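You operate a simulated robot arm through the tools that you are given. There is no shell and no other tool. Be economical: measure what you need, move in short steps, check, and stop when the job is done.

The job below is to be done with a simulated two-armed robot. You get a single attempt, and the scene is never put back.

TASK
Hold the stock pot on the table top steady with one hand and put the bean tin from the table top in it with the other.

Only the result counts: the job must be done as asked and must still hold three seconds after the hand-in. Knocking over, shifting, dropping, spilling or breaking anything else fails it.

THE ROBOT
Two 7-joint arms with two-finger parallel grippers on one trunk, on a base that drives. Base frame: it is fixed to the floor where the robot stands at the start and does not move with it; the origin is under the middle of the robot, x ahead of it, y to its left, z up; the surface under the hand at the start is at about z = 75. Readings come in cm, degrees, newtons and seconds.
The left shoulder is at the start at [5, 16.8, 110.7], the right one opposite. With the tool pointing down near the work surface each hand reaches from about 10 to 66 cm from the robot's upright axis, wherever it stands, measured 20 degrees to its own side. Payload 1.57 kg a hand.
Tool frame (each hand has its own): the origin (TCP) lies between the finger pads and is the grasp point; the fingertips stand 3 cm ahead of it; z points along the fingers, y is the line along which they close. The gripper opens to 8 cm. The fingers are 1.7 cm wide and 1.2 cm thick; the gripper's body (4 by 8.2 cm) begins 8 cm behind the TCP.
Orientation is that of the tool frame in the base frame, as a unit quaternion [x, y, z, w]. With the fingers straight down and closing along the base's y, the tool's x points along the base's -x, its y along +y and its z along -z.

THE INTERFACE
- The arms move only by the tool nudge_tool. It takes "left_increments", "right_increments" or both (then of equal length, played together; a hand with none holds still); each is a list of rows, each an object (a shift or turn left out is 0, a gripper value left out holds the last) with "delta_pos": the shift along the tool's x, y, z in cm, a list of three; "angular": the turn, a rotation vector about the tool's x, y, z in degrees, a list of three; "jaw": the closure in counts, from 0 (fully open) to 255 (shut). In form: [{"delta_pos": [tx, ty, tz], "angular": [wx, wy, wz], "jaw": jaw}, ...]. A call has 1 to 10 rows; each row is the pose to reach, as a shift and turn from the pose commanded when the call began, along the tool's axes at that moment. A row lasts 0.2 s, in which the tool goes at most 5 cm and 8.6 degrees; a call with a longer step from one row to the next is refused whole, and so is a gripper value outside its range. Where a pose cannot be reached the arm comes as near as it can. A force on the tool above 40 N (or 10 N above the force at the start of the call, whichever is more), or a blocked arm, ends the call early, and 0.2 s more pass. Each finger travels about 4.5 cm/s and halts on what it meets, pressing with about 24 N; the grip force reading is that of the motor and also rises with nothing between the fingers. The clock runs only during rows and for 0.2 s after the last one: add rows that repeat a pose to give the fingers time. It gives the time, the measured TCP pose, the force on the tool (base axes), the opening and the grip force at its end, in the units of the frame above (readings bear some noise), with the torque about the TCP (base axes, N m) and any sound that the robot's microphone picked up, and new pictures: "views" is both (left out), scene, wrist or none (wrist: the cameras of the hands that moved).
- Cameras (640 x 400 px; columns grow to the right, rows downward): "scene" is now at [12.58, -1.35, 131.66]; the picture's right is [-0.15, -0.99, 0.00], its down [-0.59, 0.09, -0.80] and it looks along [0.79, -0.12, -0.59] (base axes); focal length 256 px, centre (320, 200). "left" rides on the left gripper at [7.2, 0.7, -12.2] in its tool frame; the picture's right is [-0.09, 1.00, 0.00], its down [-0.84, -0.08, -0.54] and it looks along [-0.54, -0.05, 0.84] (tool axes); focal length 238 px, centre (320, 200). "right" rides on the right gripper at [7.2, -0.7, -12.2] in its tool frame; the picture's right is [0.09, 1.00, 0.00], its down [-0.84, 0.08, -0.54] and it looks along [-0.54, 0.05, 0.84] (tool axes); focal length 238 px, centre (320, 200). There is no depth. A picture from a camera that has moved, and an enlarged one, comes with that camera's place and axes in the base frame and with its lens.
- move_column(by): slides the trunk up (or, below 0, down) by that many cm; the arms and the scene camera ride with it, the base frame stays. It gives what a move gives, with no picture.
- steer(legs): drives the robot by 1 to 6 legs, each [ahead, left, turn to the left] in cm, cm and degrees, along the robot's own axes; the way and the turn of a leg run together, so that a leg with both is an arc; at most 150 cm and 180 degrees a leg. The arms and the cameras ride along, it lands a little off, and it stops where it bumps. It gives what a move gives, and a new picture of the scene camera.
- head_to(pan, tilt): turns the head with the scene camera to pan (to the left, within 80 degrees either way) and tilt (down, from -29 to 69), counted from straight ahead of the robot. It gives what a move gives, and a new picture of the scene camera.
- close_up(camera, box): a new picture of the part [left, top, right, bottom] of that camera's present view, enlarged. It takes no simulated time.
- hand_in(): hands the job in; it is judged then, once.

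Work in short steps. Places have to be worked out from the pictures, the camera data and where the tool is seen: move nearer, look again, correct. Check each grasp and each placing, and mend what went wrong. You have 120 turns and 260 pictures in all, those below and enlarged ones among them. Open the grippers and draw the arms clear of the work before you hand the job in, unless the task says otherwise; then end with one line.

The tools are called by a JSON object that holds its "name" and its "arguments". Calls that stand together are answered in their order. nudge_tool: Moves the arms, as the interface text tells. Its arguments: {"type":"object","properties":{"left_increments":{"type":"array","items":{"type":"object","properties":{"delta_pos":{"type":"array","items":{"type":"number"}},"angular":{"type":"array","items":{"type":"number"}},"jaw":{"type":"number"}}}},"right_increments":{"type":"array","items":{"type":"object","properties":{"delta_pos":{"type":"array","items":{"type":"number"}},"angular":{"type":"array","items":{"type":"number"}},"jaw":{"type":"number"}}}},"views":{"type":"string","enum":["both","scene","wrist","none"]}},"required":[]} The other tools are called the same way: move_column (by) slides the trunk up or down; steer (legs) drives the base; head_to (pan, tilt) turns the head that bears the scene camera; close_up (camera, box) takes an enlarged picture of a part of a camera's view; hand_in () hands the job in.

At the start:

```text
t: 0.0
left_ee_pos: [39.59, 10.89, 111.28]
left_tcp_rot: [-0.001, 1.0, -0.001, 0.001]
left_ft_force: [0.1, 0.2, 0.2]
left_torque: [0.0, 0.04, 0.02]
left_width: 7.98
left_gripper_force: 0.0
right_ee_pos: [35.22, -21.2, 107.51]
right_tcp_rot: [0.0, 1.0, 0.0, 0.0]
right_ft_force: [-1.5, 0.6, 0.0]
right_torque: [-0.01, -0.03, -0.01]
right_width: 7.97
right_gripper_force: 0.0
trunk travel left (down, up): [-27.5, 16.8]
robot x, y, heading: [0.13, 0.07, -0.2]
head pan, tilt: [-8.7, 36.5]
```

scene: 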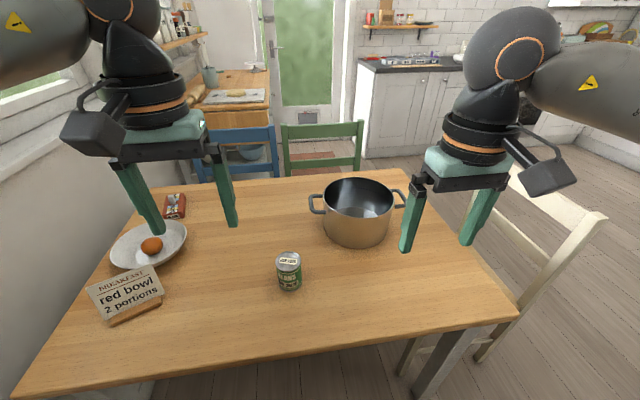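
right: 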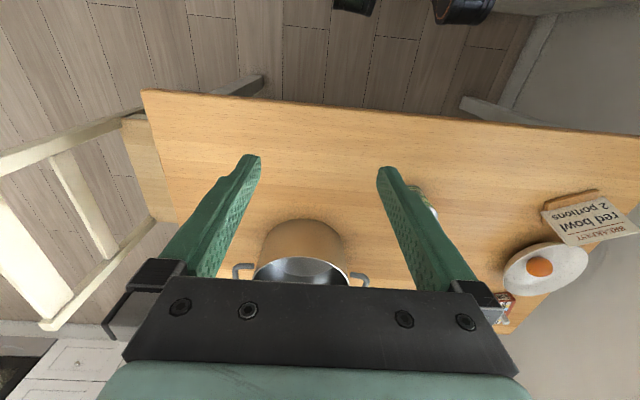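
left: 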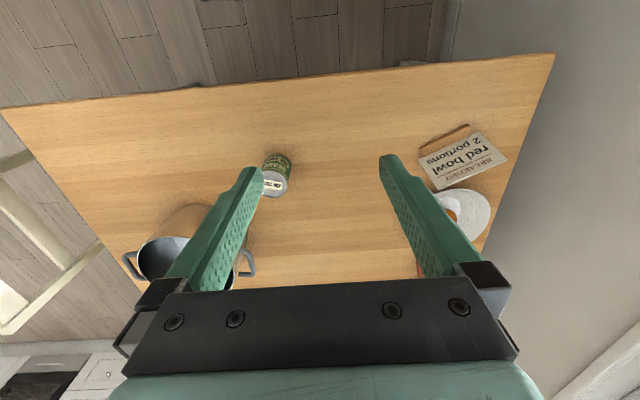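

The can sits near (54, 0.5) and the pot near (74, -23), which is out of comfortable reach. I'll drive a bit ahead and to the right with the arms high.

{"name": "steer", "arguments": {"legs": [[0, -10, 0], [12, 0, 0]]}}

```text
t: 2.4
left_ee_pos: [51.52, 0.61, 111.22]
left_tcp_rot: [-0.001, 1.0, -0.001, 0.0]
left_ft_force: [0.5, -0.2, -0.5]
left_torque: [0.02, 0.01, -0.02]
left_width: 7.99
left_gripper_force: 0.1
right_ee_pos: [47.06, -31.4, 107.47]
right_tcp_rot: [0.001, 1.0, 0.001, 0.0]
right_ft_force: [-0.4, -0.3, -0.5]
right_torque: [-0.01, -0.01, 0.04]
right_width: 7.97
right_gripper_force: 0.1
trunk travel left (down, up): [-27.5, 16.8]
robot x, y, heading: [11.92, -10.23, 0.1]
head pan, tilt: [-8.7, 36.5]
camera scene: at [24.43, -11.52, 131.65], right [-0.15, -0.99, 0.0], down [-0.59, 0.09, -0.8], along [0.79, -0.12, -0.6], focal length 256 px, centre (320, 200)
```

scene: 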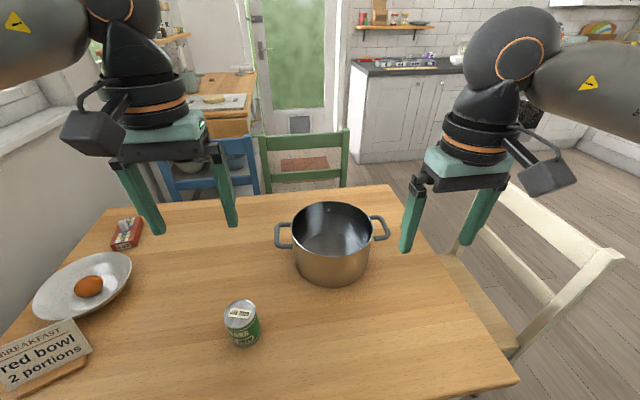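

Drive went clean. I'll zoom in on the pot and can to measure them.

{"name": "close_up", "arguments": {"camera": "scene", "box": [260, 180, 420, 300]}}

{"name": "close_up", "arguments": {"camera": "scene", "box": [200, 285, 280, 355]}}

```text
3.33 times, centred on (340, 240) of scene
camera zoom: at [24.43, -11.52, 131.65], right [-0.15, -0.99, 0.0], down [-0.59, 0.09, -0.8], along [0.79, -0.12, -0.6], focal length 854 px, centre (253, 67)
```

zoom: 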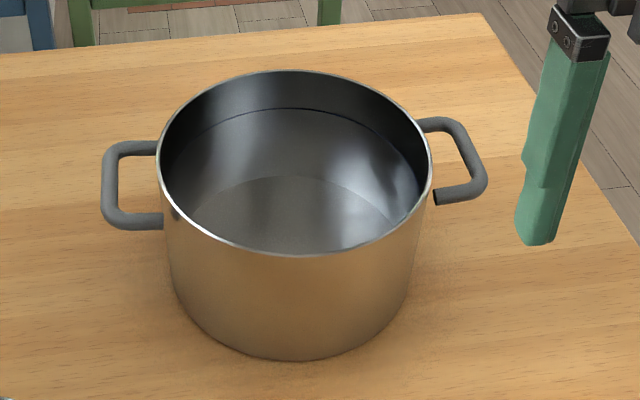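

```text
5.71 times, centred on (240, 320) of scene
camera zoom: at [24.43, -11.52, 131.65], right [-0.15, -0.99, 0.0], down [-0.59, 0.09, -0.8], along [0.79, -0.12, -0.6], focal length 1464 px, centre (777, -486)
```

zoom: 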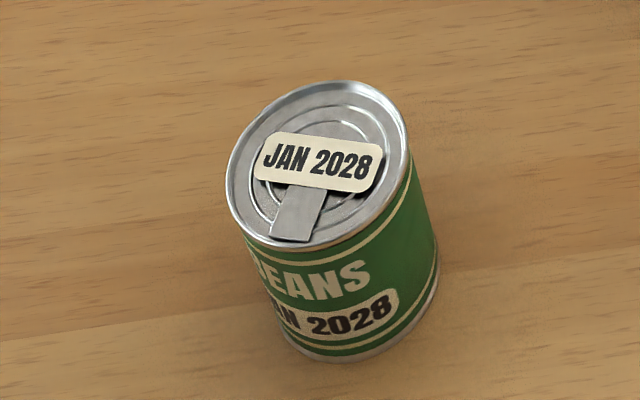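

Estimates: can at (53.4, 0.1), 6.3 cm wide with its top at z≈83.5. The pot rim is centred at (72, -21.8) with radius 10.4 and z≈87. I'll bring the right hand above the near-right rim with 45° yaw, and the left hand above the can with 45° yaw.

{"name": "nudge_tool", "arguments": {"right_increments": [{"delta_pos": [-2.9, 0.4, 1.7], "angular": [0, 0, 7.5]}, {"delta_pos": [-5.8, 0.7, 3.4], "angular": [0, 0, 15]}, {"delta_pos": [-8.6, 1.1, 5.1], "angular": [0, 0, 22.5]}, {"delta_pos": [-11.5, 1.5, 6.8], "angular": [0, 0, 30]}, {"delta_pos": [-14.4, 1.8, 8.5], "angular": [0, 0, 37.5]}, {"delta_pos": [-17.2, 2.2, 10.2], "angular": [0, 0, 45]}, {"delta_pos": [-17.2, 2.2, 10.2], "angular": [0, 0, 45]}], "left_increments": [{"delta_pos": [-0.3, -0.1, 2.2], "angular": [0, 0, 7.5]}, {"delta_pos": [-0.6, -0.2, 4.4], "angular": [0, 0, 15]}, {"delta_pos": [-1, -0.2, 6.6], "angular": [0, 0, 22.5]}, {"delta_pos": [-1.3, -0.3, 8.8], "angular": [0, 0, 30]}, {"delta_pos": [-1.6, -0.4, 11], "angular": [0, 0, 37.5]}, {"delta_pos": [-1.9, -0.5, 13], "angular": [0, 0, 45]}, {"delta_pos": [-1.9, -0.5, 13], "angular": [0, 0, 45]}]}}

```text
t: 4.0
left_ee_pos: [53.3, 0.03, 98.41]
left_tcp_rot: [0.383, 0.924, 0.0, 0.001]
left_ft_force: [0.3, 0.6, 0.1]
left_torque: [-0.01, 0.01, 0.0]
left_width: 8.04
left_gripper_force: 0.1
right_ee_pos: [64.39, -29.31, 97.26]
right_tcp_rot: [0.384, 0.923, 0.0, 0.0]
right_ft_force: [0.2, 0.1, 0.1]
right_torque: [0.0, 0.02, 0.0]
right_width: 8.01
right_gripper_force: 0.0
trunk travel left (down, up): [-27.5, 16.8]
robot x, y, heading: [11.29, -10.16, -0.1]
head pan, tilt: [-8.7, 36.5]
camera scene: at [24.34, -11.53, 131.66], right [-0.15, -0.99, 0.0], down [-0.59, 0.09, -0.8], along [0.79, -0.12, -0.59], focal length 256 px, centre (320, 200)
camera right: at [58.89, -24.63, 109.49], right [0.64, 0.77, 0.0], down [0.64, -0.54, 0.54], along [0.42, -0.35, -0.84], focal length 238 px, centre (320, 200)
camera left: at [48.7, 5.59, 110.69], right [0.77, 0.64, 0.0], down [0.54, -0.65, 0.54], along [0.35, -0.42, -0.84], focal length 238 px, centre (320, 200)
```

scene: 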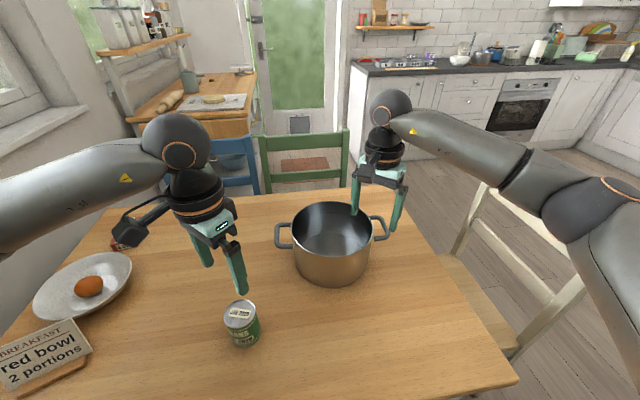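
right: 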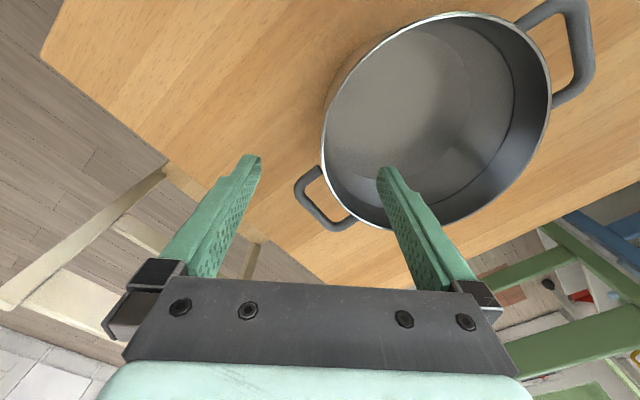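
left: 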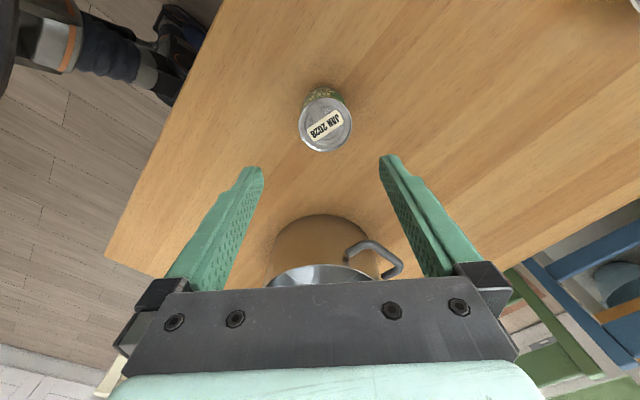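

Both hands match the estimates: the right camera puts the rim at (64.6, -29.1) and the left camera puts the can top at about (53.9, 0.2). I'll come down partway with both and recheck.

{"name": "nudge_tool", "arguments": {"right_increments": [{"delta_pos": [0, 0.1, 2.5]}, {"delta_pos": [0, 0.1, 5.5]}, {"delta_pos": [0, 0.1, 5.5]}], "left_increments": [{"delta_pos": [-0.2, 0.35, 4]}, {"delta_pos": [-0.2, 0.35, 8]}, {"delta_pos": [-0.2, 0.35, 9.4]}]}}

```text
t: 4.8
left_ee_pos: [53.71, 0.23, 88.93]
left_tcp_rot: [0.382, 0.924, -0.001, 0.0]
left_ft_force: [-0.2, 0.3, 0.2]
left_torque: [0.01, 0.01, -0.01]
left_width: 7.99
left_gripper_force: 0.0
right_ee_pos: [64.46, -29.05, 91.64]
right_tcp_rot: [0.383, 0.924, 0.0, 0.0]
right_ft_force: [0.1, 0.8, 0.5]
right_torque: [0.0, -0.01, 0.01]
right_width: 8.0
right_gripper_force: 0.0
trunk travel left (down, up): [-27.5, 16.8]
robot x, y, heading: [11.73, -10.2, -0.2]
head pan, tilt: [-8.7, 36.5]
camera scene: at [24.35, -11.52, 131.66], right [-0.15, -0.99, 0.0], down [-0.59, 0.09, -0.8], along [0.79, -0.12, -0.59], focal length 256 px, centre (320, 200)
camera right: at [58.9, -24.45, 103.89], right [0.64, 0.77, 0.0], down [0.65, -0.54, 0.54], along [0.42, -0.35, -0.84], focal length 238 px, centre (320, 200)
camera left: at [49.17, 5.86, 101.11], right [0.77, 0.64, 0.0], down [0.54, -0.65, 0.54], along [0.35, -0.42, -0.84], focal length 238 px, centre (320, 200)
```

scene: 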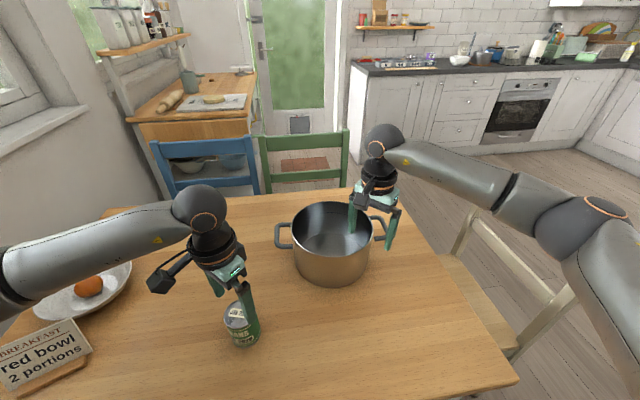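
right: 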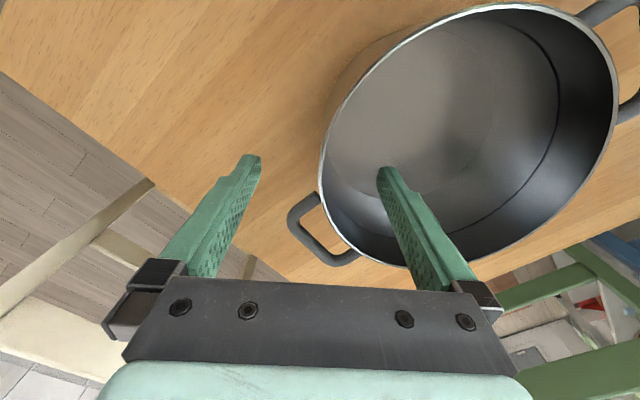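
left: 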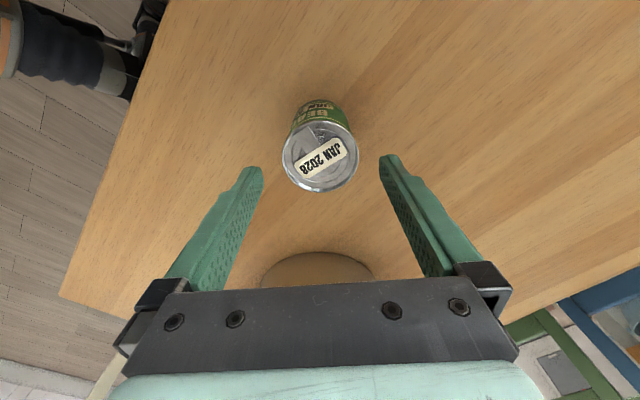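

Both look aligned, apart from a 0.4 cm correction for the can. I'll lower both hands to grasp depth: right TCP to ~86.6, left to ~80.2.

{"name": "nudge_tool", "arguments": {"right_increments": [{"delta_pos": [0, 0, 2]}, {"delta_pos": [0, 0, 4]}, {"delta_pos": [0, 0, 5]}, {"delta_pos": [0, 0, 5]}], "left_increments": [{"delta_pos": [-0.4, 0.05, 1.5]}, {"delta_pos": [-0.4, 0.05, 4.5]}, {"delta_pos": [-0.4, 0.05, 7.5]}, {"delta_pos": [-0.4, 0.05, 8.7]}]}}

```text
t: 5.8
left_ee_pos: [54.12, -0.13, 79.93]
left_tcp_rot: [0.382, 0.924, 0.0, 0.0]
left_ft_force: [0.2, 0.2, 0.5]
left_torque: [0.04, -0.01, -0.05]
left_width: 8.0
left_gripper_force: 0.1
right_ee_pos: [64.22, -29.12, 86.53]
right_tcp_rot: [0.383, 0.924, 0.0, -0.001]
right_ft_force: [-0.6, 0.0, -0.2]
right_torque: [0.0, 0.01, 0.01]
right_width: 7.98
right_gripper_force: 0.1
trunk travel left (down, up): [-27.5, 16.8]
robot x, y, heading: [11.74, -10.57, -0.2]
head pan, tilt: [-8.7, 36.5]
camera scene: at [24.35, -11.52, 131.66], right [-0.15, -0.99, 0.0], down [-0.59, 0.09, -0.8], along [0.79, -0.12, -0.59], focal length 256 px, centre (320, 200)
camera right: at [58.74, -24.45, 98.77], right [0.64, 0.77, 0.0], down [0.65, -0.54, 0.54], along [0.42, -0.35, -0.84], focal length 238 px, centre (320, 200)
camera left: at [49.49, 5.38, 92.31], right [0.77, 0.64, 0.0], down [0.54, -0.65, 0.54], along [0.35, -0.42, -0.84], focal length 238 px, centre (320, 200)
```

scene: 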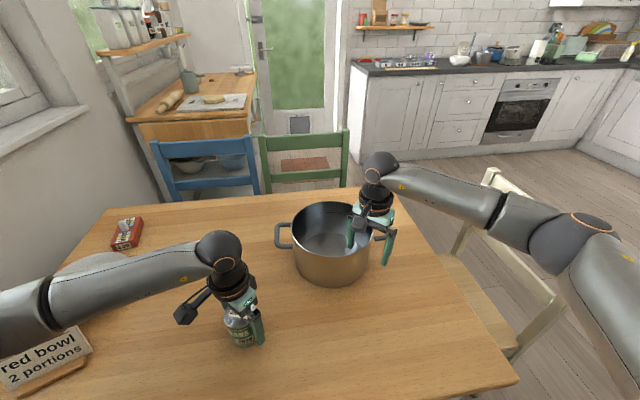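
right: 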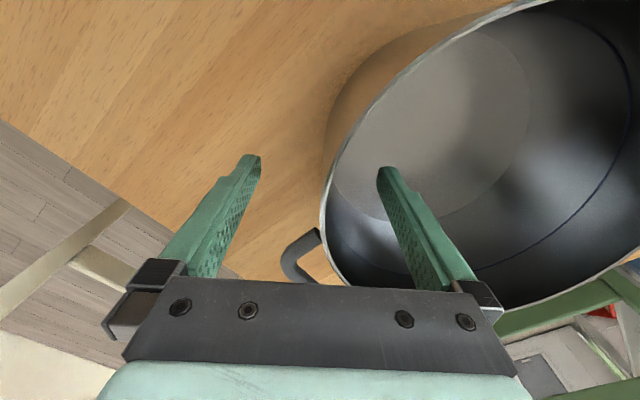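
left: 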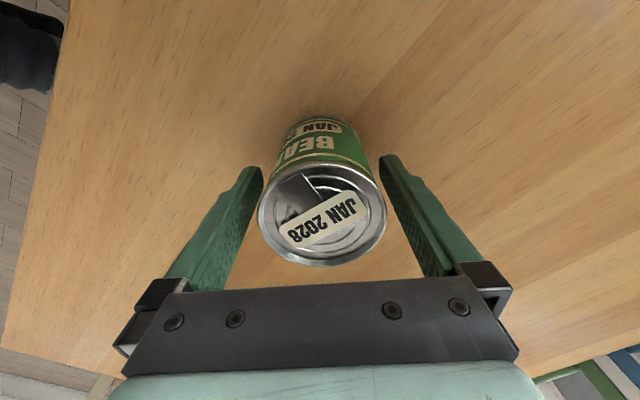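

Rim sits midway between the right fingers and the can midway between the left ones. I'll close both.

{"name": "nudge_tool", "arguments": {"right_increments": [{"jaw": 255}, {"jaw": 255}, {"jaw": 255}, {"jaw": 255}, {"jaw": 255}, {"jaw": 255}, {"jaw": 255}], "left_increments": [{"jaw": 255}, {"jaw": 255}, {"jaw": 255}, {"jaw": 255}, {"jaw": 255}, {"jaw": 255}, {"jaw": 255}]}}

```text
t: 7.4
left_ee_pos: [54.09, -0.19, 80.04]
left_tcp_rot: [0.382, 0.924, 0.0, 0.0]
left_ft_force: [-0.3, 0.4, -0.3]
left_torque: [-0.03, 0.0, -0.01]
left_width: 5.9
left_gripper_force: 24.3
right_ee_pos: [64.27, -29.12, 86.65]
right_tcp_rot: [0.384, 0.924, 0.001, 0.0]
right_ft_force: [2.0, 1.4, 0.0]
right_torque: [0.6, -0.79, -0.24]
right_width: 0.76
right_gripper_force: 24.3
trunk travel left (down, up): [-27.5, 16.8]
robot x, y, heading: [12.0, -10.21, -0.1]
head pan, tilt: [-8.7, 36.5]
camera scene: at [24.37, -11.51, 131.66], right [-0.15, -0.99, 0.0], down [-0.59, 0.09, -0.8], along [0.79, -0.12, -0.59], focal length 256 px, centre (320, 200)
camera right: at [58.78, -24.44, 98.82], right [0.64, 0.77, 0.0], down [0.64, -0.54, 0.54], along [0.42, -0.35, -0.84], focal length 238 px, centre (320, 200)
camera left: at [49.5, 5.38, 92.33], right [0.77, 0.64, 0.0], down [0.54, -0.65, 0.54], along [0.35, -0.42, -0.84], focal length 238 px, centre (320, 200)
```

scene: 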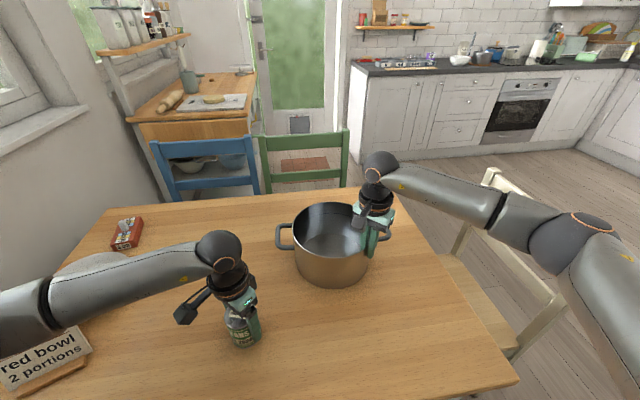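
right: 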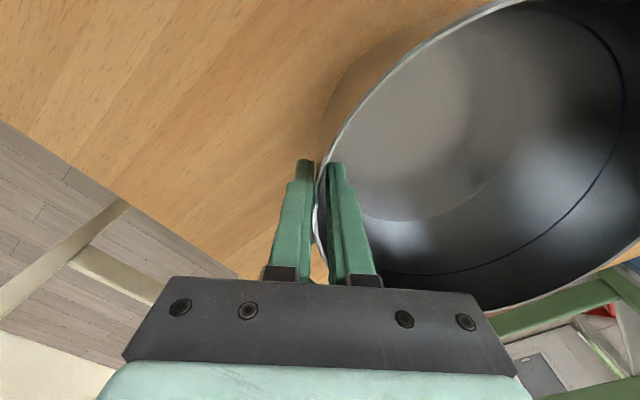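
left: 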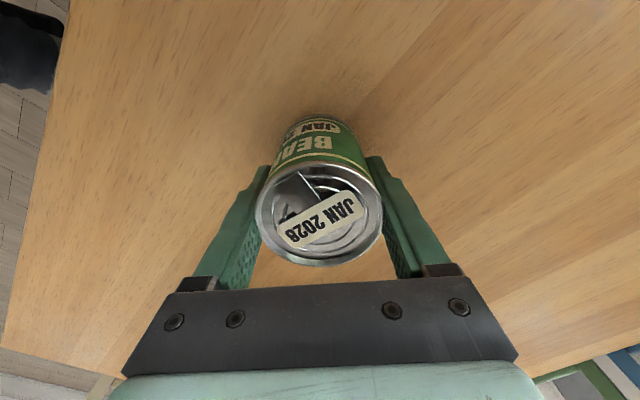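

Both grips hold: rim wall 0.76 cm, can 5.9 cm. I'll lift the can straight up 19 cm while the right hand holds still.

{"name": "nudge_tool", "arguments": {"left_increments": [{"delta_pos": [0, 0, -2]}, {"delta_pos": [0, 0, -5]}, {"delta_pos": [0, 0, -9]}, {"delta_pos": [0, 0, -13]}, {"delta_pos": [0, 0, -17]}, {"delta_pos": [0, 0, -19]}, {"delta_pos": [0, 0, -19]}]}}

```text
t: 9.0
left_ee_pos: [53.82, -0.07, 99.26]
left_tcp_rot: [0.382, 0.924, 0.0, 0.002]
left_ft_force: [0.0, -0.5, -3.0]
left_torque: [-0.02, -0.01, -0.04]
left_width: 5.89
left_gripper_force: 24.0
right_ee_pos: [64.26, -29.13, 86.58]
right_tcp_rot: [0.383, 0.924, 0.0, 0.0]
right_ft_force: [4.2, -0.4, 4.8]
right_torque: [0.58, -0.81, -0.26]
right_width: 0.74
right_gripper_force: 24.4
trunk travel left (down, up): [-27.5, 16.8]
robot x, y, heading: [11.8, -10.06, -0.1]
head pan, tilt: [-8.7, 36.5]
camera scene: at [24.36, -11.51, 131.66], right [-0.15, -0.99, 0.0], down [-0.59, 0.09, -0.8], along [0.79, -0.12, -0.59], focal length 256 px, centre (320, 200)
camera left: at [49.33, 5.49, 111.47], right [0.77, 0.64, 0.0], down [0.54, -0.65, 0.54], along [0.35, -0.42, -0.84], focal length 238 px, centre (320, 200)
```

scene: 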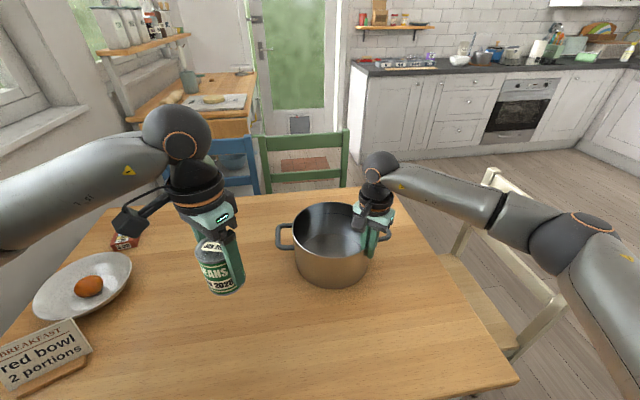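
left: 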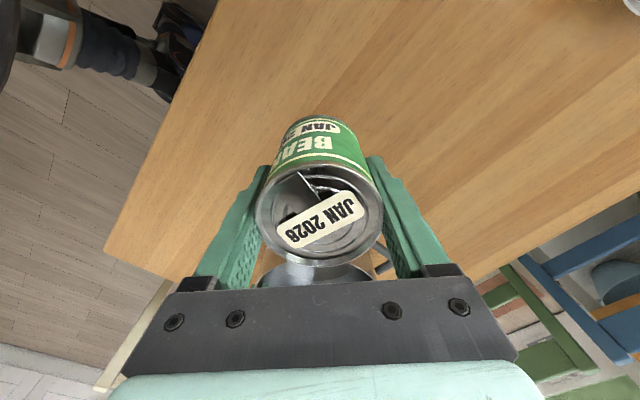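

Can lifted (about 3 N) and the pot hasn't moved. I'll carry the can diagonally toward the pot, stopping just short to look.

{"name": "nudge_tool", "arguments": {"left_increments": [{"delta_pos": [-3, 0, 0]}, {"delta_pos": [-6.5, 0.1, 0]}, {"delta_pos": [-10, 0.1, 0]}, {"delta_pos": [-13.5, 0.2, 0]}, {"delta_pos": [-17, 0.2, 0]}, {"delta_pos": [-20, 0.3, 0]}, {"delta_pos": [-22.5, 0.3, 0]}, {"delta_pos": [-22.5, 0.3, 0]}]}}

```text
t: 10.8
left_ee_pos: [64.52, -10.3, 99.36]
left_tcp_rot: [0.381, 0.924, 0.0, 0.001]
left_ft_force: [-0.4, -1.2, -2.0]
left_torque: [0.01, -0.03, -0.01]
left_width: 5.93
left_gripper_force: 23.9
left hand out of reach, approached as far as the arm can: row 5, 6, 7, 8
right_ee_pos: [64.27, -29.08, 86.69]
right_tcp_rot: [0.384, 0.924, -0.001, 0.0]
right_ft_force: [-0.1, -2.2, 6.2]
right_torque: [0.93, -0.54, -0.2]
right_width: 0.74
right_gripper_force: 24.4
trunk travel left (down, up): [-27.5, 16.8]
robot x, y, heading: [11.56, -10.22, -0.1]
head pan, tilt: [-8.7, 36.5]
camera scene: at [24.32, -11.54, 131.66], right [-0.15, -0.99, 0.0], down [-0.59, 0.09, -0.8], along [0.79, -0.12, -0.59], focal length 256 px, centre (320, 200)
camera left: at [59.99, -4.8, 111.55], right [0.77, 0.64, 0.0], down [0.54, -0.65, 0.54], along [0.35, -0.42, -0.84], focal length 238 px, centre (320, 200)
```

scene: 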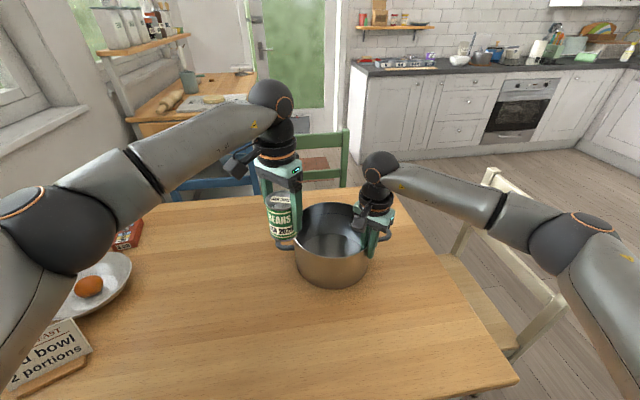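
left: 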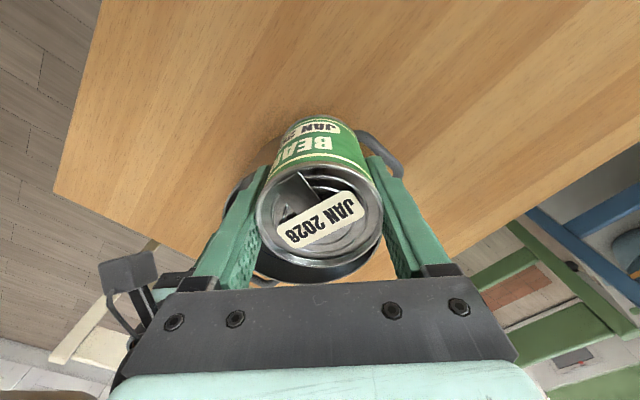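

The left arm runs out of reach here, so the base must get closer and turn. The right hand will have to let go and regrip afterwards. First I'll look down to check clearance between base and table.

{"name": "head_to", "arguments": {"pan": 0, "tilt": 69}}

{"name": "nudge_tool", "arguments": {"right_increments": [{"jaw": 170}, {"jaw": 100}, {"jaw": 100}, {"jaw": 100}], "views": "wrist"}}

```text
t: 11.8
left_ee_pos: [64.53, -10.31, 99.36]
left_tcp_rot: [0.382, 0.924, 0.0, 0.001]
left_ft_force: [-0.3, -0.4, -3.2]
left_torque: [-0.04, 0.0, -0.01]
left_width: 5.91
left_gripper_force: 23.7
right_ee_pos: [64.31, -29.23, 86.56]
right_tcp_rot: [0.384, 0.923, -0.001, 0.002]
right_ft_force: [-0.2, -3.8, 4.8]
right_torque: [0.56, -0.74, -0.24]
right_width: 0.77
right_gripper_force: 24.3
trunk travel left (down, up): [-27.5, 16.8]
robot x, y, heading: [11.49, -9.8, 0.3]
head pan, tilt: [0.0, 68.8]
camera scene: at [21.3, -10.22, 127.53], right [0.0, -1.0, 0.0], down [-0.93, 0.0, -0.36], along [0.36, 0.0, -0.93], focal length 256 px, centre (320, 200)
```

scene: 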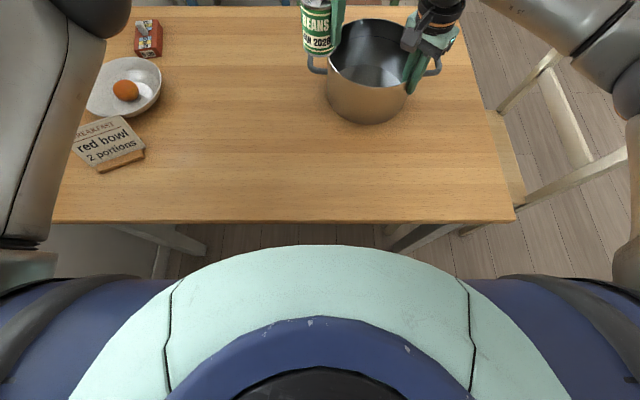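

```text
t: 12.8
left_ee_pos: [64.68, -10.39, 99.31]
left_tcp_rot: [0.382, 0.924, -0.001, 0.001]
left_ft_force: [0.1, 0.5, -2.6]
left_torque: [0.0, 0.03, 0.01]
left_width: 5.95
left_gripper_force: 23.7
right_ee_pos: [64.21, -29.21, 86.58]
right_tcp_rot: [0.383, 0.924, 0.0, -0.001]
right_ft_force: [0.0, 0.2, -0.3]
right_torque: [0.01, 0.0, 0.02]
right_width: 4.85
right_gripper_force: 0.1
trunk travel left (down, up): [-27.5, 16.8]
robot x, y, heading: [11.7, -10.12, -0.1]
head pan, tilt: [0.0, 68.8]
camera right: at [58.75, -24.44, 98.79], right [0.64, 0.77, 0.0], down [0.65, -0.54, 0.54], along [0.42, -0.35, -0.84], focal length 238 px, centre (320, 200)
```

right: 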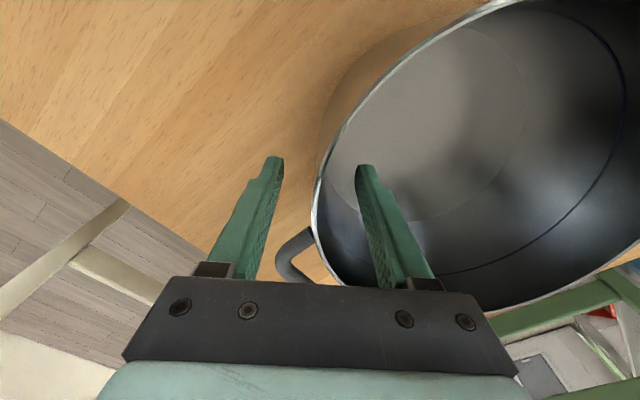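

The torso is still short of the table edge (x≈36.6). The right fingers are open around the rim, so raising the trunk 16 cm lifts both hands straight up and clear, and gives more reach.

{"name": "move_column", "arguments": {"by": 16}}

{"name": "steer", "arguments": {"legs": [[3, 0, 0]]}}

```text
t: 14.6
left_ee_pos: [64.66, -10.32, 115.21]
left_tcp_rot: [0.382, 0.924, -0.001, 0.001]
left_ft_force: [-0.2, -0.1, -2.8]
left_torque: [-0.01, -0.03, -0.01]
left_width: 5.92
left_gripper_force: 23.9
right_ee_pos: [64.29, -29.17, 102.51]
right_tcp_rot: [0.383, 0.924, 0.0, -0.001]
right_ft_force: [-0.4, -0.1, 0.3]
right_torque: [-0.04, 0.0, -0.01]
right_width: 4.85
right_gripper_force: 0.0
trunk travel left (down, up): [-43.5, 0.8]
robot x, y, heading: [11.74, -10.0, -0.2]
head pan, tilt: [0.0, 68.8]
```

```text
t: 15.4
left_ee_pos: [67.58, -10.33, 115.21]
left_tcp_rot: [0.382, 0.924, -0.001, 0.0]
left_ft_force: [0.3, 0.6, -3.6]
left_torque: [0.04, -0.01, 0.0]
left_width: 5.92
left_gripper_force: 23.6
right_ee_pos: [67.36, -29.05, 102.54]
right_tcp_rot: [0.384, 0.923, 0.0, 0.0]
right_ft_force: [-0.2, -0.9, -1.3]
right_torque: [0.03, 0.02, 0.01]
right_width: 4.85
right_gripper_force: 0.0
trunk travel left (down, up): [-43.5, 0.8]
robot x, y, heading: [14.96, -9.75, 0.0]
head pan, tilt: [0.0, 68.8]
camera scene: at [24.5, -10.19, 143.51], right [0.0, -1.0, 0.0], down [-0.93, 0.0, -0.36], along [0.36, 0.0, -0.93], focal length 256 px, centre (320, 200)
```

scene: 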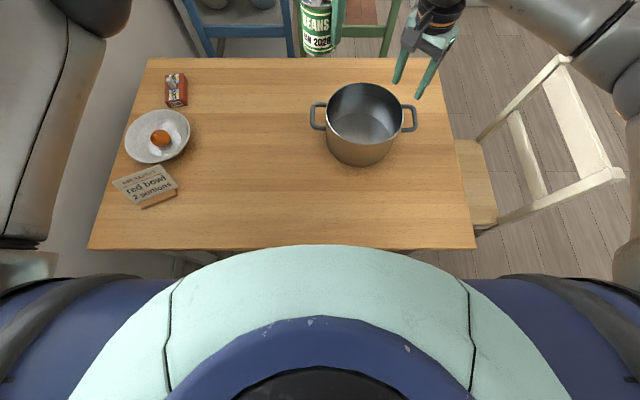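

Moved forward 3 cm with no bump. Next I'll turn right 20° to bring the left shoulder forward.

{"name": "steer", "arguments": {"legs": [[0, 0, -10], [0, 0, -10]]}}

{"name": "head_to", "arguments": {"pan": 10, "tilt": 50}}

```text
t: 17.2
left_ee_pos: [64.46, -28.1, 115.35]
left_tcp_rot: [0.534, 0.845, 0.0, 0.001]
left_ft_force: [-1.5, -0.3, -3.0]
left_torque: [0.0, -0.04, -0.03]
left_width: 5.92
left_gripper_force: 23.5
right_ee_pos: [57.81, -45.7, 102.65]
right_tcp_rot: [0.535, 0.845, 0.0, 0.0]
right_ft_force: [-0.7, 0.0, -0.5]
right_torque: [0.01, 0.04, -0.02]
right_width: 4.85
right_gripper_force: 0.0
trunk travel left (down, up): [-43.5, 0.8]
robot x, y, heading: [14.68, -9.87, -19.6]
head pan, tilt: [0.0, 68.8]
camera scene: at [23.78, -13.46, 143.52], right [-0.34, -0.94, 0.0], down [-0.88, 0.32, -0.36], along [0.34, -0.12, -0.93], focal length 256 px, centre (320, 200)
```

scene: 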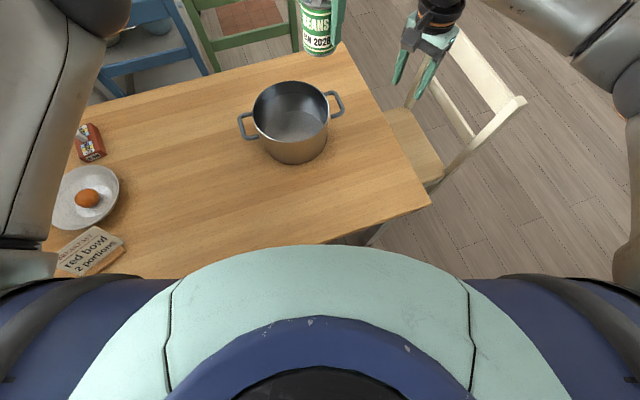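

```text
t: 18.0
left_ee_pos: [64.47, -28.19, 115.3]
left_tcp_rot: [0.534, 0.845, -0.001, 0.002]
left_ft_force: [-0.4, 0.2, -2.8]
left_torque: [0.0, -0.04, 0.03]
left_width: 5.92
left_gripper_force: 23.9
right_ee_pos: [57.78, -45.82, 102.53]
right_tcp_rot: [0.535, 0.845, -0.001, 0.0]
right_ft_force: [0.4, 0.3, 0.5]
right_torque: [-0.01, -0.03, 0.02]
right_width: 4.88
right_gripper_force: 0.1
trunk travel left (down, up): [-43.5, 0.8]
robot x, y, heading: [14.5, -10.52, -19.9]
head pan, tilt: [10.0, 50.0]
camera scene: at [26.13, -12.86, 145.71], right [-0.17, -0.99, 0.0], down [-0.76, 0.13, -0.64], along [0.63, -0.11, -0.77], focal length 256 px, centre (320, 200)
```

scene: 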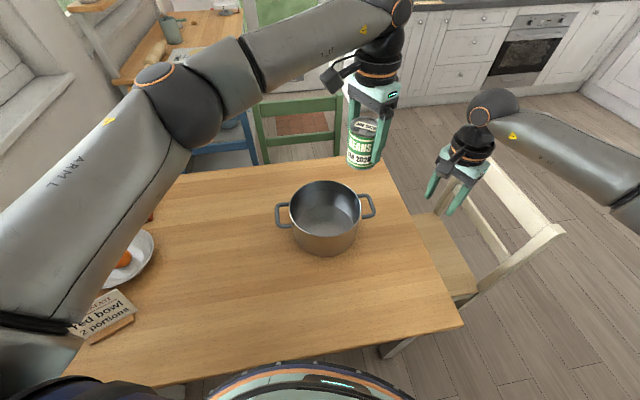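

Turn done, with the pot undisturbed. I'll move the left hand to above the pot at about (73.5, -20, 102), lowering a bit on the way.

{"name": "nudge_tool", "arguments": {"left_increments": [{"delta_pos": [0.7, 2.3, 2.6]}, {"delta_pos": [1.4, 4.6, 5.2]}, {"delta_pos": [2.1, 7, 7.8]}, {"delta_pos": [2.8, 9.3, 10.4]}, {"delta_pos": [3.5, 11.6, 13]}, {"delta_pos": [3.5, 11.6, 13]}, {"delta_pos": [3.5, 11.6, 13]}]}}

```text
t: 19.6
left_ee_pos: [67.42, -17.2, 101.58]
left_tcp_rot: [0.536, 0.844, 0.0, 0.002]
left_ft_force: [0.3, 0.0, -2.5]
left_torque: [0.06, -0.01, -0.01]
left_width: 5.91
left_gripper_force: 23.6
left hand out of reach, approached as far as the arm can: row 1, 2, 3, 4, 5, 6, 7
right_ee_pos: [57.61, -45.94, 102.6]
right_tcp_rot: [0.536, 0.844, 0.0, 0.0]
right_ft_force: [-0.8, -0.2, -0.4]
right_torque: [0.02, 0.01, 0.01]
right_width: 4.89
right_gripper_force: 0.1
trunk travel left (down, up): [-43.5, 0.8]
robot x, y, heading: [14.7, -10.13, -19.9]
head pan, tilt: [10.0, 50.0]
camera scene: at [26.0, -13.1, 145.72], right [-0.17, -0.99, 0.0], down [-0.75, 0.13, -0.64], along [0.63, -0.11, -0.77], focal length 256 px, centre (320, 200)
camera left: at [64.94, -10.51, 113.75], right [0.94, 0.34, 0.0], down [0.29, -0.79, 0.54], along [0.19, -0.51, -0.84], focal length 238 px, centre (320, 200)
```

scene: 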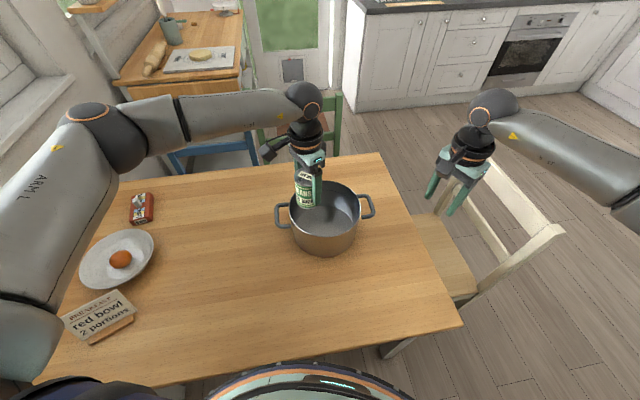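
left: 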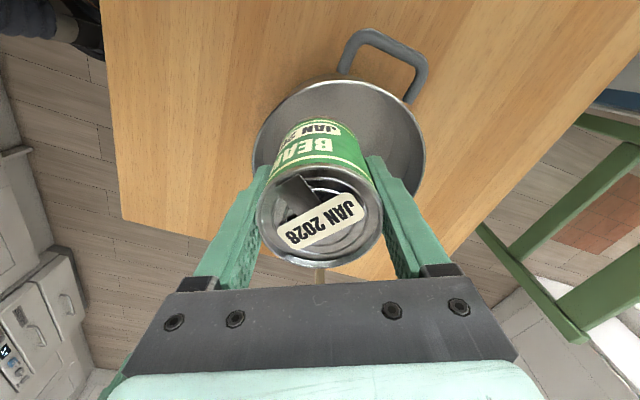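

The reach limit may come from the 45° wrist yaw. I'll test by rotating yaw back 25° and lowering 4 cm while staying above the rim.

{"name": "nudge_tool", "arguments": {"left_increments": [{"delta_pos": [0, 0, 1], "angular": [0, 0, -8]}, {"delta_pos": [0, 0, 2.5], "angular": [0, 0, -16]}, {"delta_pos": [0, 0, 4], "angular": [0, 0, -24]}, {"delta_pos": [0, 0, 4], "angular": [0, 0, -24]}]}}

```text
t: 20.6
left_ee_pos: [67.47, -17.28, 97.53]
left_tcp_rot: [0.346, 0.938, -0.001, 0.0]
left_ft_force: [0.3, 0.3, -2.7]
left_torque: [-0.01, -0.02, -0.03]
left_width: 5.9
left_gripper_force: 23.6
right_ee_pos: [57.74, -45.7, 102.57]
right_tcp_rot: [0.535, 0.845, 0.0, 0.0]
right_ft_force: [-0.2, 0.5, -0.1]
right_torque: [0.01, 0.04, 0.01]
right_width: 4.86
right_gripper_force: 0.1
trunk travel left (down, up): [-43.5, 0.8]
robot x, y, heading: [15.06, -10.12, -19.9]
head pan, tilt: [10.0, 50.0]
camera scene: at [26.12, -12.84, 145.71], right [-0.17, -0.99, 0.0], down [-0.76, 0.13, -0.64], along [0.63, -0.11, -0.77], focal length 256 px, centre (320, 200)
camera left: at [62.52, -12.12, 109.83], right [0.72, 0.7, 0.0], down [0.59, -0.6, 0.54], along [0.38, -0.39, -0.84], focal length 238 px, centre (320, 200)
```

scene: 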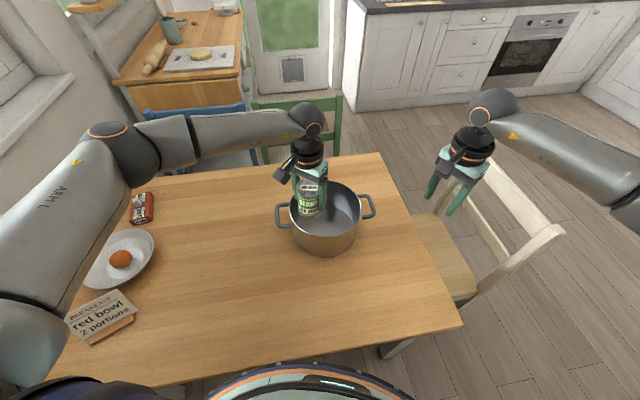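
left: 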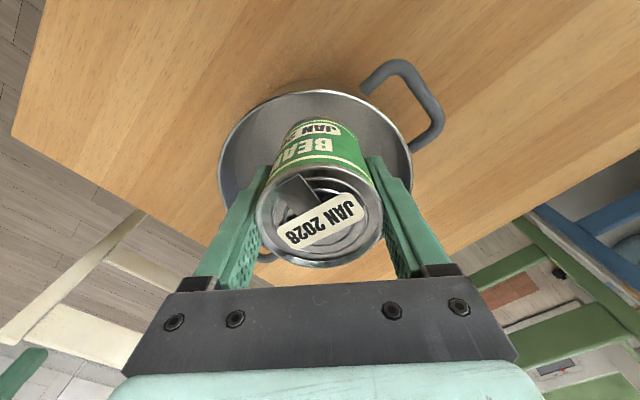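

Commanded pose resets, and this is reachable. Moving 5 cm outward and 3 cm right toward the pot centre.

{"name": "nudge_tool", "arguments": {"left_increments": [{"delta_pos": [-1.9, 0.3, 0]}, {"delta_pos": [-3.8, 0.6, 0]}, {"delta_pos": [-5.75, 0.97, 0]}, {"delta_pos": [-5.75, 0.97, 0]}]}}

```text
t: 21.6
left_ee_pos: [72.76, -20.59, 97.71]
left_tcp_rot: [0.347, 0.938, 0.0, -0.001]
left_ft_force: [-0.1, 0.3, -2.8]
left_torque: [-0.04, 0.02, 0.02]
left_width: 5.9
left_gripper_force: 24.6
right_ee_pos: [57.78, -45.71, 102.59]
right_tcp_rot: [0.535, 0.845, 0.0, -0.001]
right_ft_force: [0.0, 0.2, 0.4]
right_torque: [-0.02, -0.01, 0.01]
right_width: 4.86
right_gripper_force: 0.0
trunk travel left (down, up): [-43.5, 0.8]
robot x, y, heading: [14.79, -10.18, -19.7]
head pan, tilt: [10.0, 50.0]
camera scene: at [26.13, -12.81, 145.71], right [-0.17, -0.99, 0.0], down [-0.76, 0.13, -0.64], along [0.63, -0.11, -0.77], focal length 256 px, centre (320, 200)
camera left: at [67.72, -15.33, 109.92], right [0.72, 0.7, 0.0], down [0.58, -0.6, 0.54], along [0.38, -0.39, -0.84], focal length 238 px, centre (320, 200)
```

scene: 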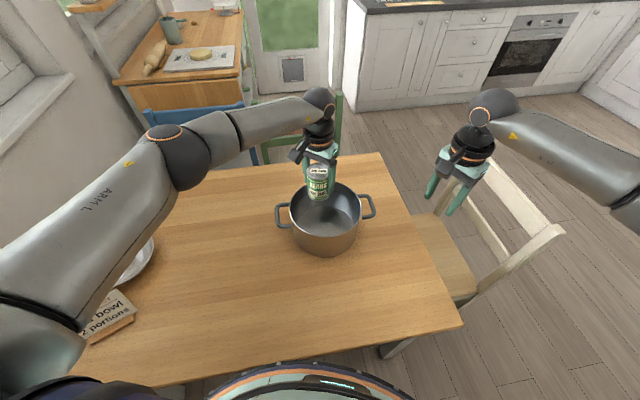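
left: 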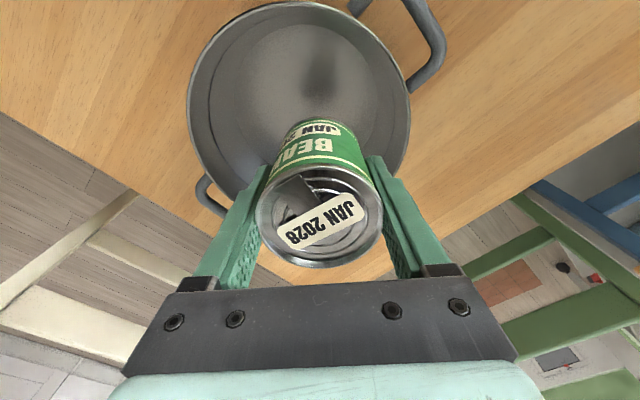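

Can is above the pot at (72.8, -20.6). I'll shift it 1.2 cm further from the right hand's side, and bring the right hand back over the rim point (64.35, -29.15) at 45° yaw.

{"name": "nudge_tool", "arguments": {"right_increments": [{"delta_pos": [2, 2.2, 1], "angular": [0, 0, -3.3]}, {"delta_pos": [4, 4.3, 2], "angular": [0, 0, -6.6]}, {"delta_pos": [6, 6.5, 3], "angular": [0, 0, -9.9]}, {"delta_pos": [8.1, 8.7, 4], "angular": [0, 0, -13.2]}, {"delta_pos": [10.1, 10.9, 5], "angular": [0, 0, -16.5]}, {"delta_pos": [12.14, 13.03, 5.6], "angular": [0, 0, -19.7]}, {"delta_pos": [12.14, 13.03, 5.6], "angular": [0, 0, -19.7]}], "left_increments": [{"delta_pos": [0, 1.2, 0]}, {"delta_pos": [0, 1.2, 0]}, {"delta_pos": [0, 1.2, 0]}, {"delta_pos": [0, 1.2, 0]}, {"delta_pos": [0, 1.2, 0]}, {"delta_pos": [0, 1.2, 0]}, {"delta_pos": [0, 1.2, 0]}]}}

```text
t: 23.2
left_ee_pos: [73.35, -19.62, 97.59]
left_tcp_rot: [0.347, 0.938, 0.0, -0.001]
left_ft_force: [0.7, 0.8, -3.4]
left_torque: [0.0, 0.01, 0.01]
left_width: 5.92
left_gripper_force: 23.7
right_ee_pos: [64.46, -29.2, 96.42]
right_tcp_rot: [0.383, 0.924, 0.0, 0.0]
right_ft_force: [1.0, 0.1, -0.1]
right_torque: [0.03, 0.0, 0.01]
right_width: 4.87
right_gripper_force: 0.0
trunk travel left (down, up): [-43.5, 0.8]
robot x, y, heading: [15.0, -10.2, -19.9]
head pan, tilt: [10.0, 50.0]
camera scene: at [26.12, -12.89, 145.71], right [-0.17, -0.99, 0.0], down [-0.76, 0.13, -0.64], along [0.63, -0.11, -0.77], focal length 256 px, centre (320, 200)
camera right: at [59.0, -24.59, 108.73], right [0.64, 0.77, 0.0], down [0.65, -0.54, 0.54], along [0.42, -0.35, -0.84], focal length 238 px, centre (320, 200)
camera left: at [68.4, -14.4, 109.84], right [0.72, 0.7, 0.0], down [0.58, -0.6, 0.54], along [0.38, -0.39, -0.84], focal length 238 px, centre (320, 200)
```

scene: 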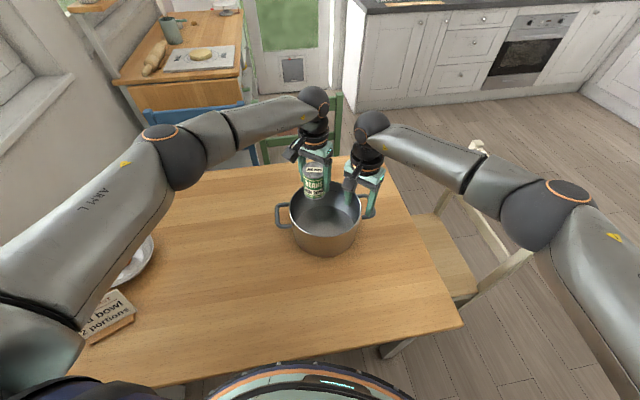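
right: 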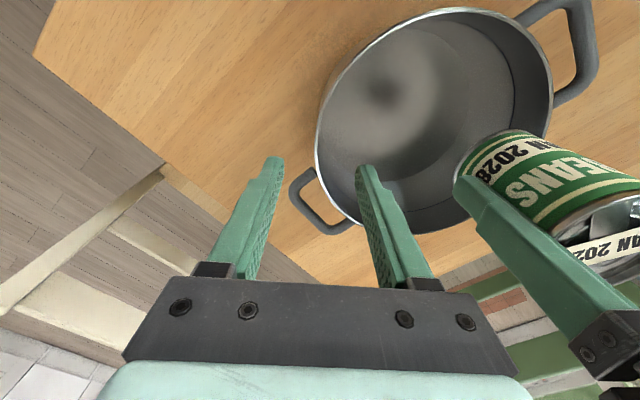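
left: 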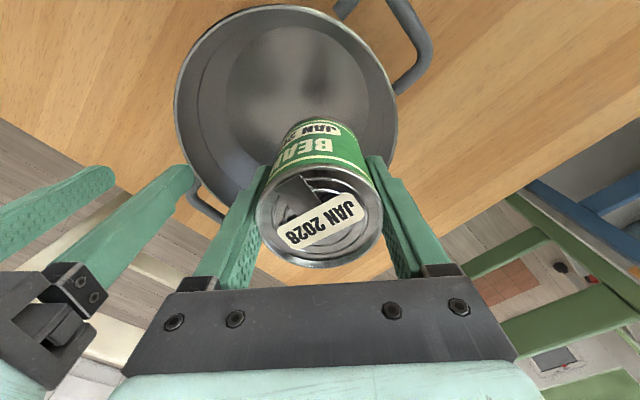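

Right fingers straddle the rim with about 2 cm margin on each side. I'll lower to z 86.6 and close on the wall.

{"name": "nudge_tool", "arguments": {"right_increments": [{"delta_pos": [0, 0, 3]}, {"delta_pos": [0, 0, 6]}, {"delta_pos": [0, 0, 8]}, {"delta_pos": [0, 0, 9.8]}, {"delta_pos": [0, 0, 9.8]}, {"delta_pos": [0, 0, 9.8], "jaw": 255}, {"delta_pos": [0, 0, 9.8], "jaw": 255}, {"delta_pos": [0, 0, 9.8], "jaw": 255}, {"delta_pos": [0, 0, 9.8], "jaw": 255}, {"delta_pos": [0, 0, 9.8], "jaw": 255}]}}

```text
t: 25.4
left_ee_pos: [73.49, -19.49, 97.64]
left_tcp_rot: [0.347, 0.938, 0.0, 0.001]
left_ft_force: [0.2, 0.3, -3.2]
left_torque: [0.02, 0.03, -0.02]
left_width: 5.91
left_gripper_force: 24.0
right_ee_pos: [64.23, -29.22, 87.17]
right_tcp_rot: [0.383, 0.924, 0.001, 0.0]
right_ft_force: [1.2, 0.4, 0.3]
right_torque: [0.57, -0.63, -0.27]
right_width: 0.77
right_gripper_force: 24.6
trunk travel left (down, up): [-43.5, 0.8]
robot x, y, heading: [15.01, -10.44, -19.8]
head pan, tilt: [10.0, 50.0]
camera scene: at [26.15, -12.86, 145.71], right [-0.17, -0.99, 0.0], down [-0.76, 0.13, -0.64], along [0.63, -0.11, -0.77], focal length 256 px, centre (320, 200)
camera right: at [58.72, -24.49, 99.34], right [0.64, 0.77, 0.0], down [0.64, -0.54, 0.54], along [0.42, -0.35, -0.84], focal length 238 px, centre (320, 200)
```

scene: 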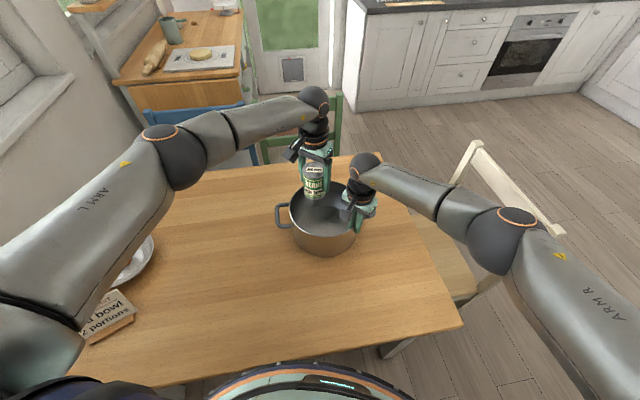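
right: 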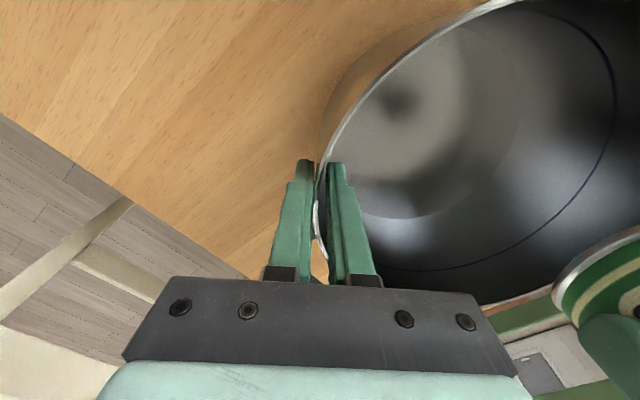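

Pot is held again. I'll lower the can into the pot, stopping a little above the floor.

{"name": "nudge_tool", "arguments": {"left_increments": [{"delta_pos": [0, 0, 2]}, {"delta_pos": [0, 0, 4]}, {"delta_pos": [0, 0, 6]}, {"delta_pos": [0, 0, 8]}, {"delta_pos": [0, 0, 10]}, {"delta_pos": [0, 0, 12]}, {"delta_pos": [0, 0, 14]}, {"delta_pos": [0, 0, 14]}]}}

```text
t: 27.2
left_ee_pos: [71.93, -18.4, 84.35]
left_tcp_rot: [0.348, 0.937, -0.002, 0.001]
left_ft_force: [-0.2, 1.1, -2.5]
left_torque: [-0.04, -0.03, -0.01]
left_width: 5.92
left_gripper_force: 24.4
left hand out of reach, approached as far as the arm can: row 5, 6, 7, 8
right_ee_pos: [64.23, -29.1, 87.03]
right_tcp_rot: [0.384, 0.923, 0.0, -0.001]
right_ft_force: [0.3, -0.6, 0.7]
right_torque: [0.54, -0.62, -0.27]
right_width: 0.77
right_gripper_force: 24.4
trunk travel left (down, up): [-43.5, 0.8]
robot x, y, heading: [14.84, -10.22, -20.0]
head pan, tilt: [10.0, 50.0]
camera scene: at [26.12, -12.87, 145.71], right [-0.17, -0.99, 0.0], down [-0.76, 0.13, -0.64], along [0.63, -0.11, -0.77], focal length 256 px, centre (320, 200)
camera left: at [66.95, -13.29, 96.62], right [0.72, 0.7, 0.0], down [0.58, -0.6, 0.54], along [0.38, -0.39, -0.84], focal length 238 px, centre (320, 200)
```

scene: 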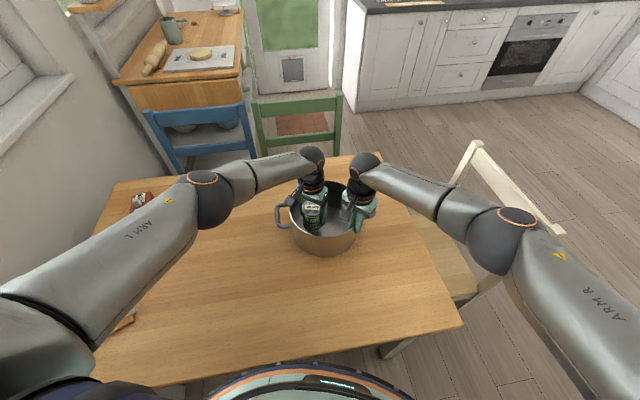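
left: 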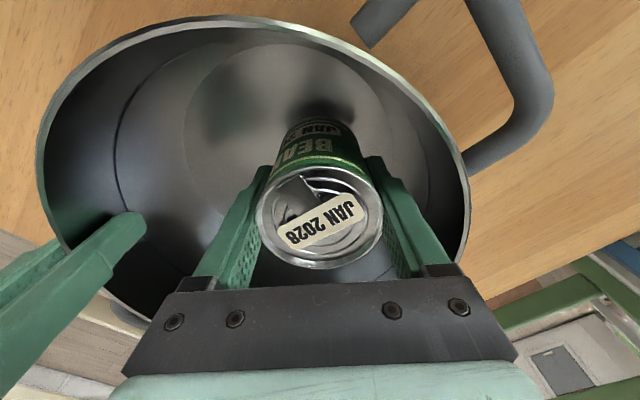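

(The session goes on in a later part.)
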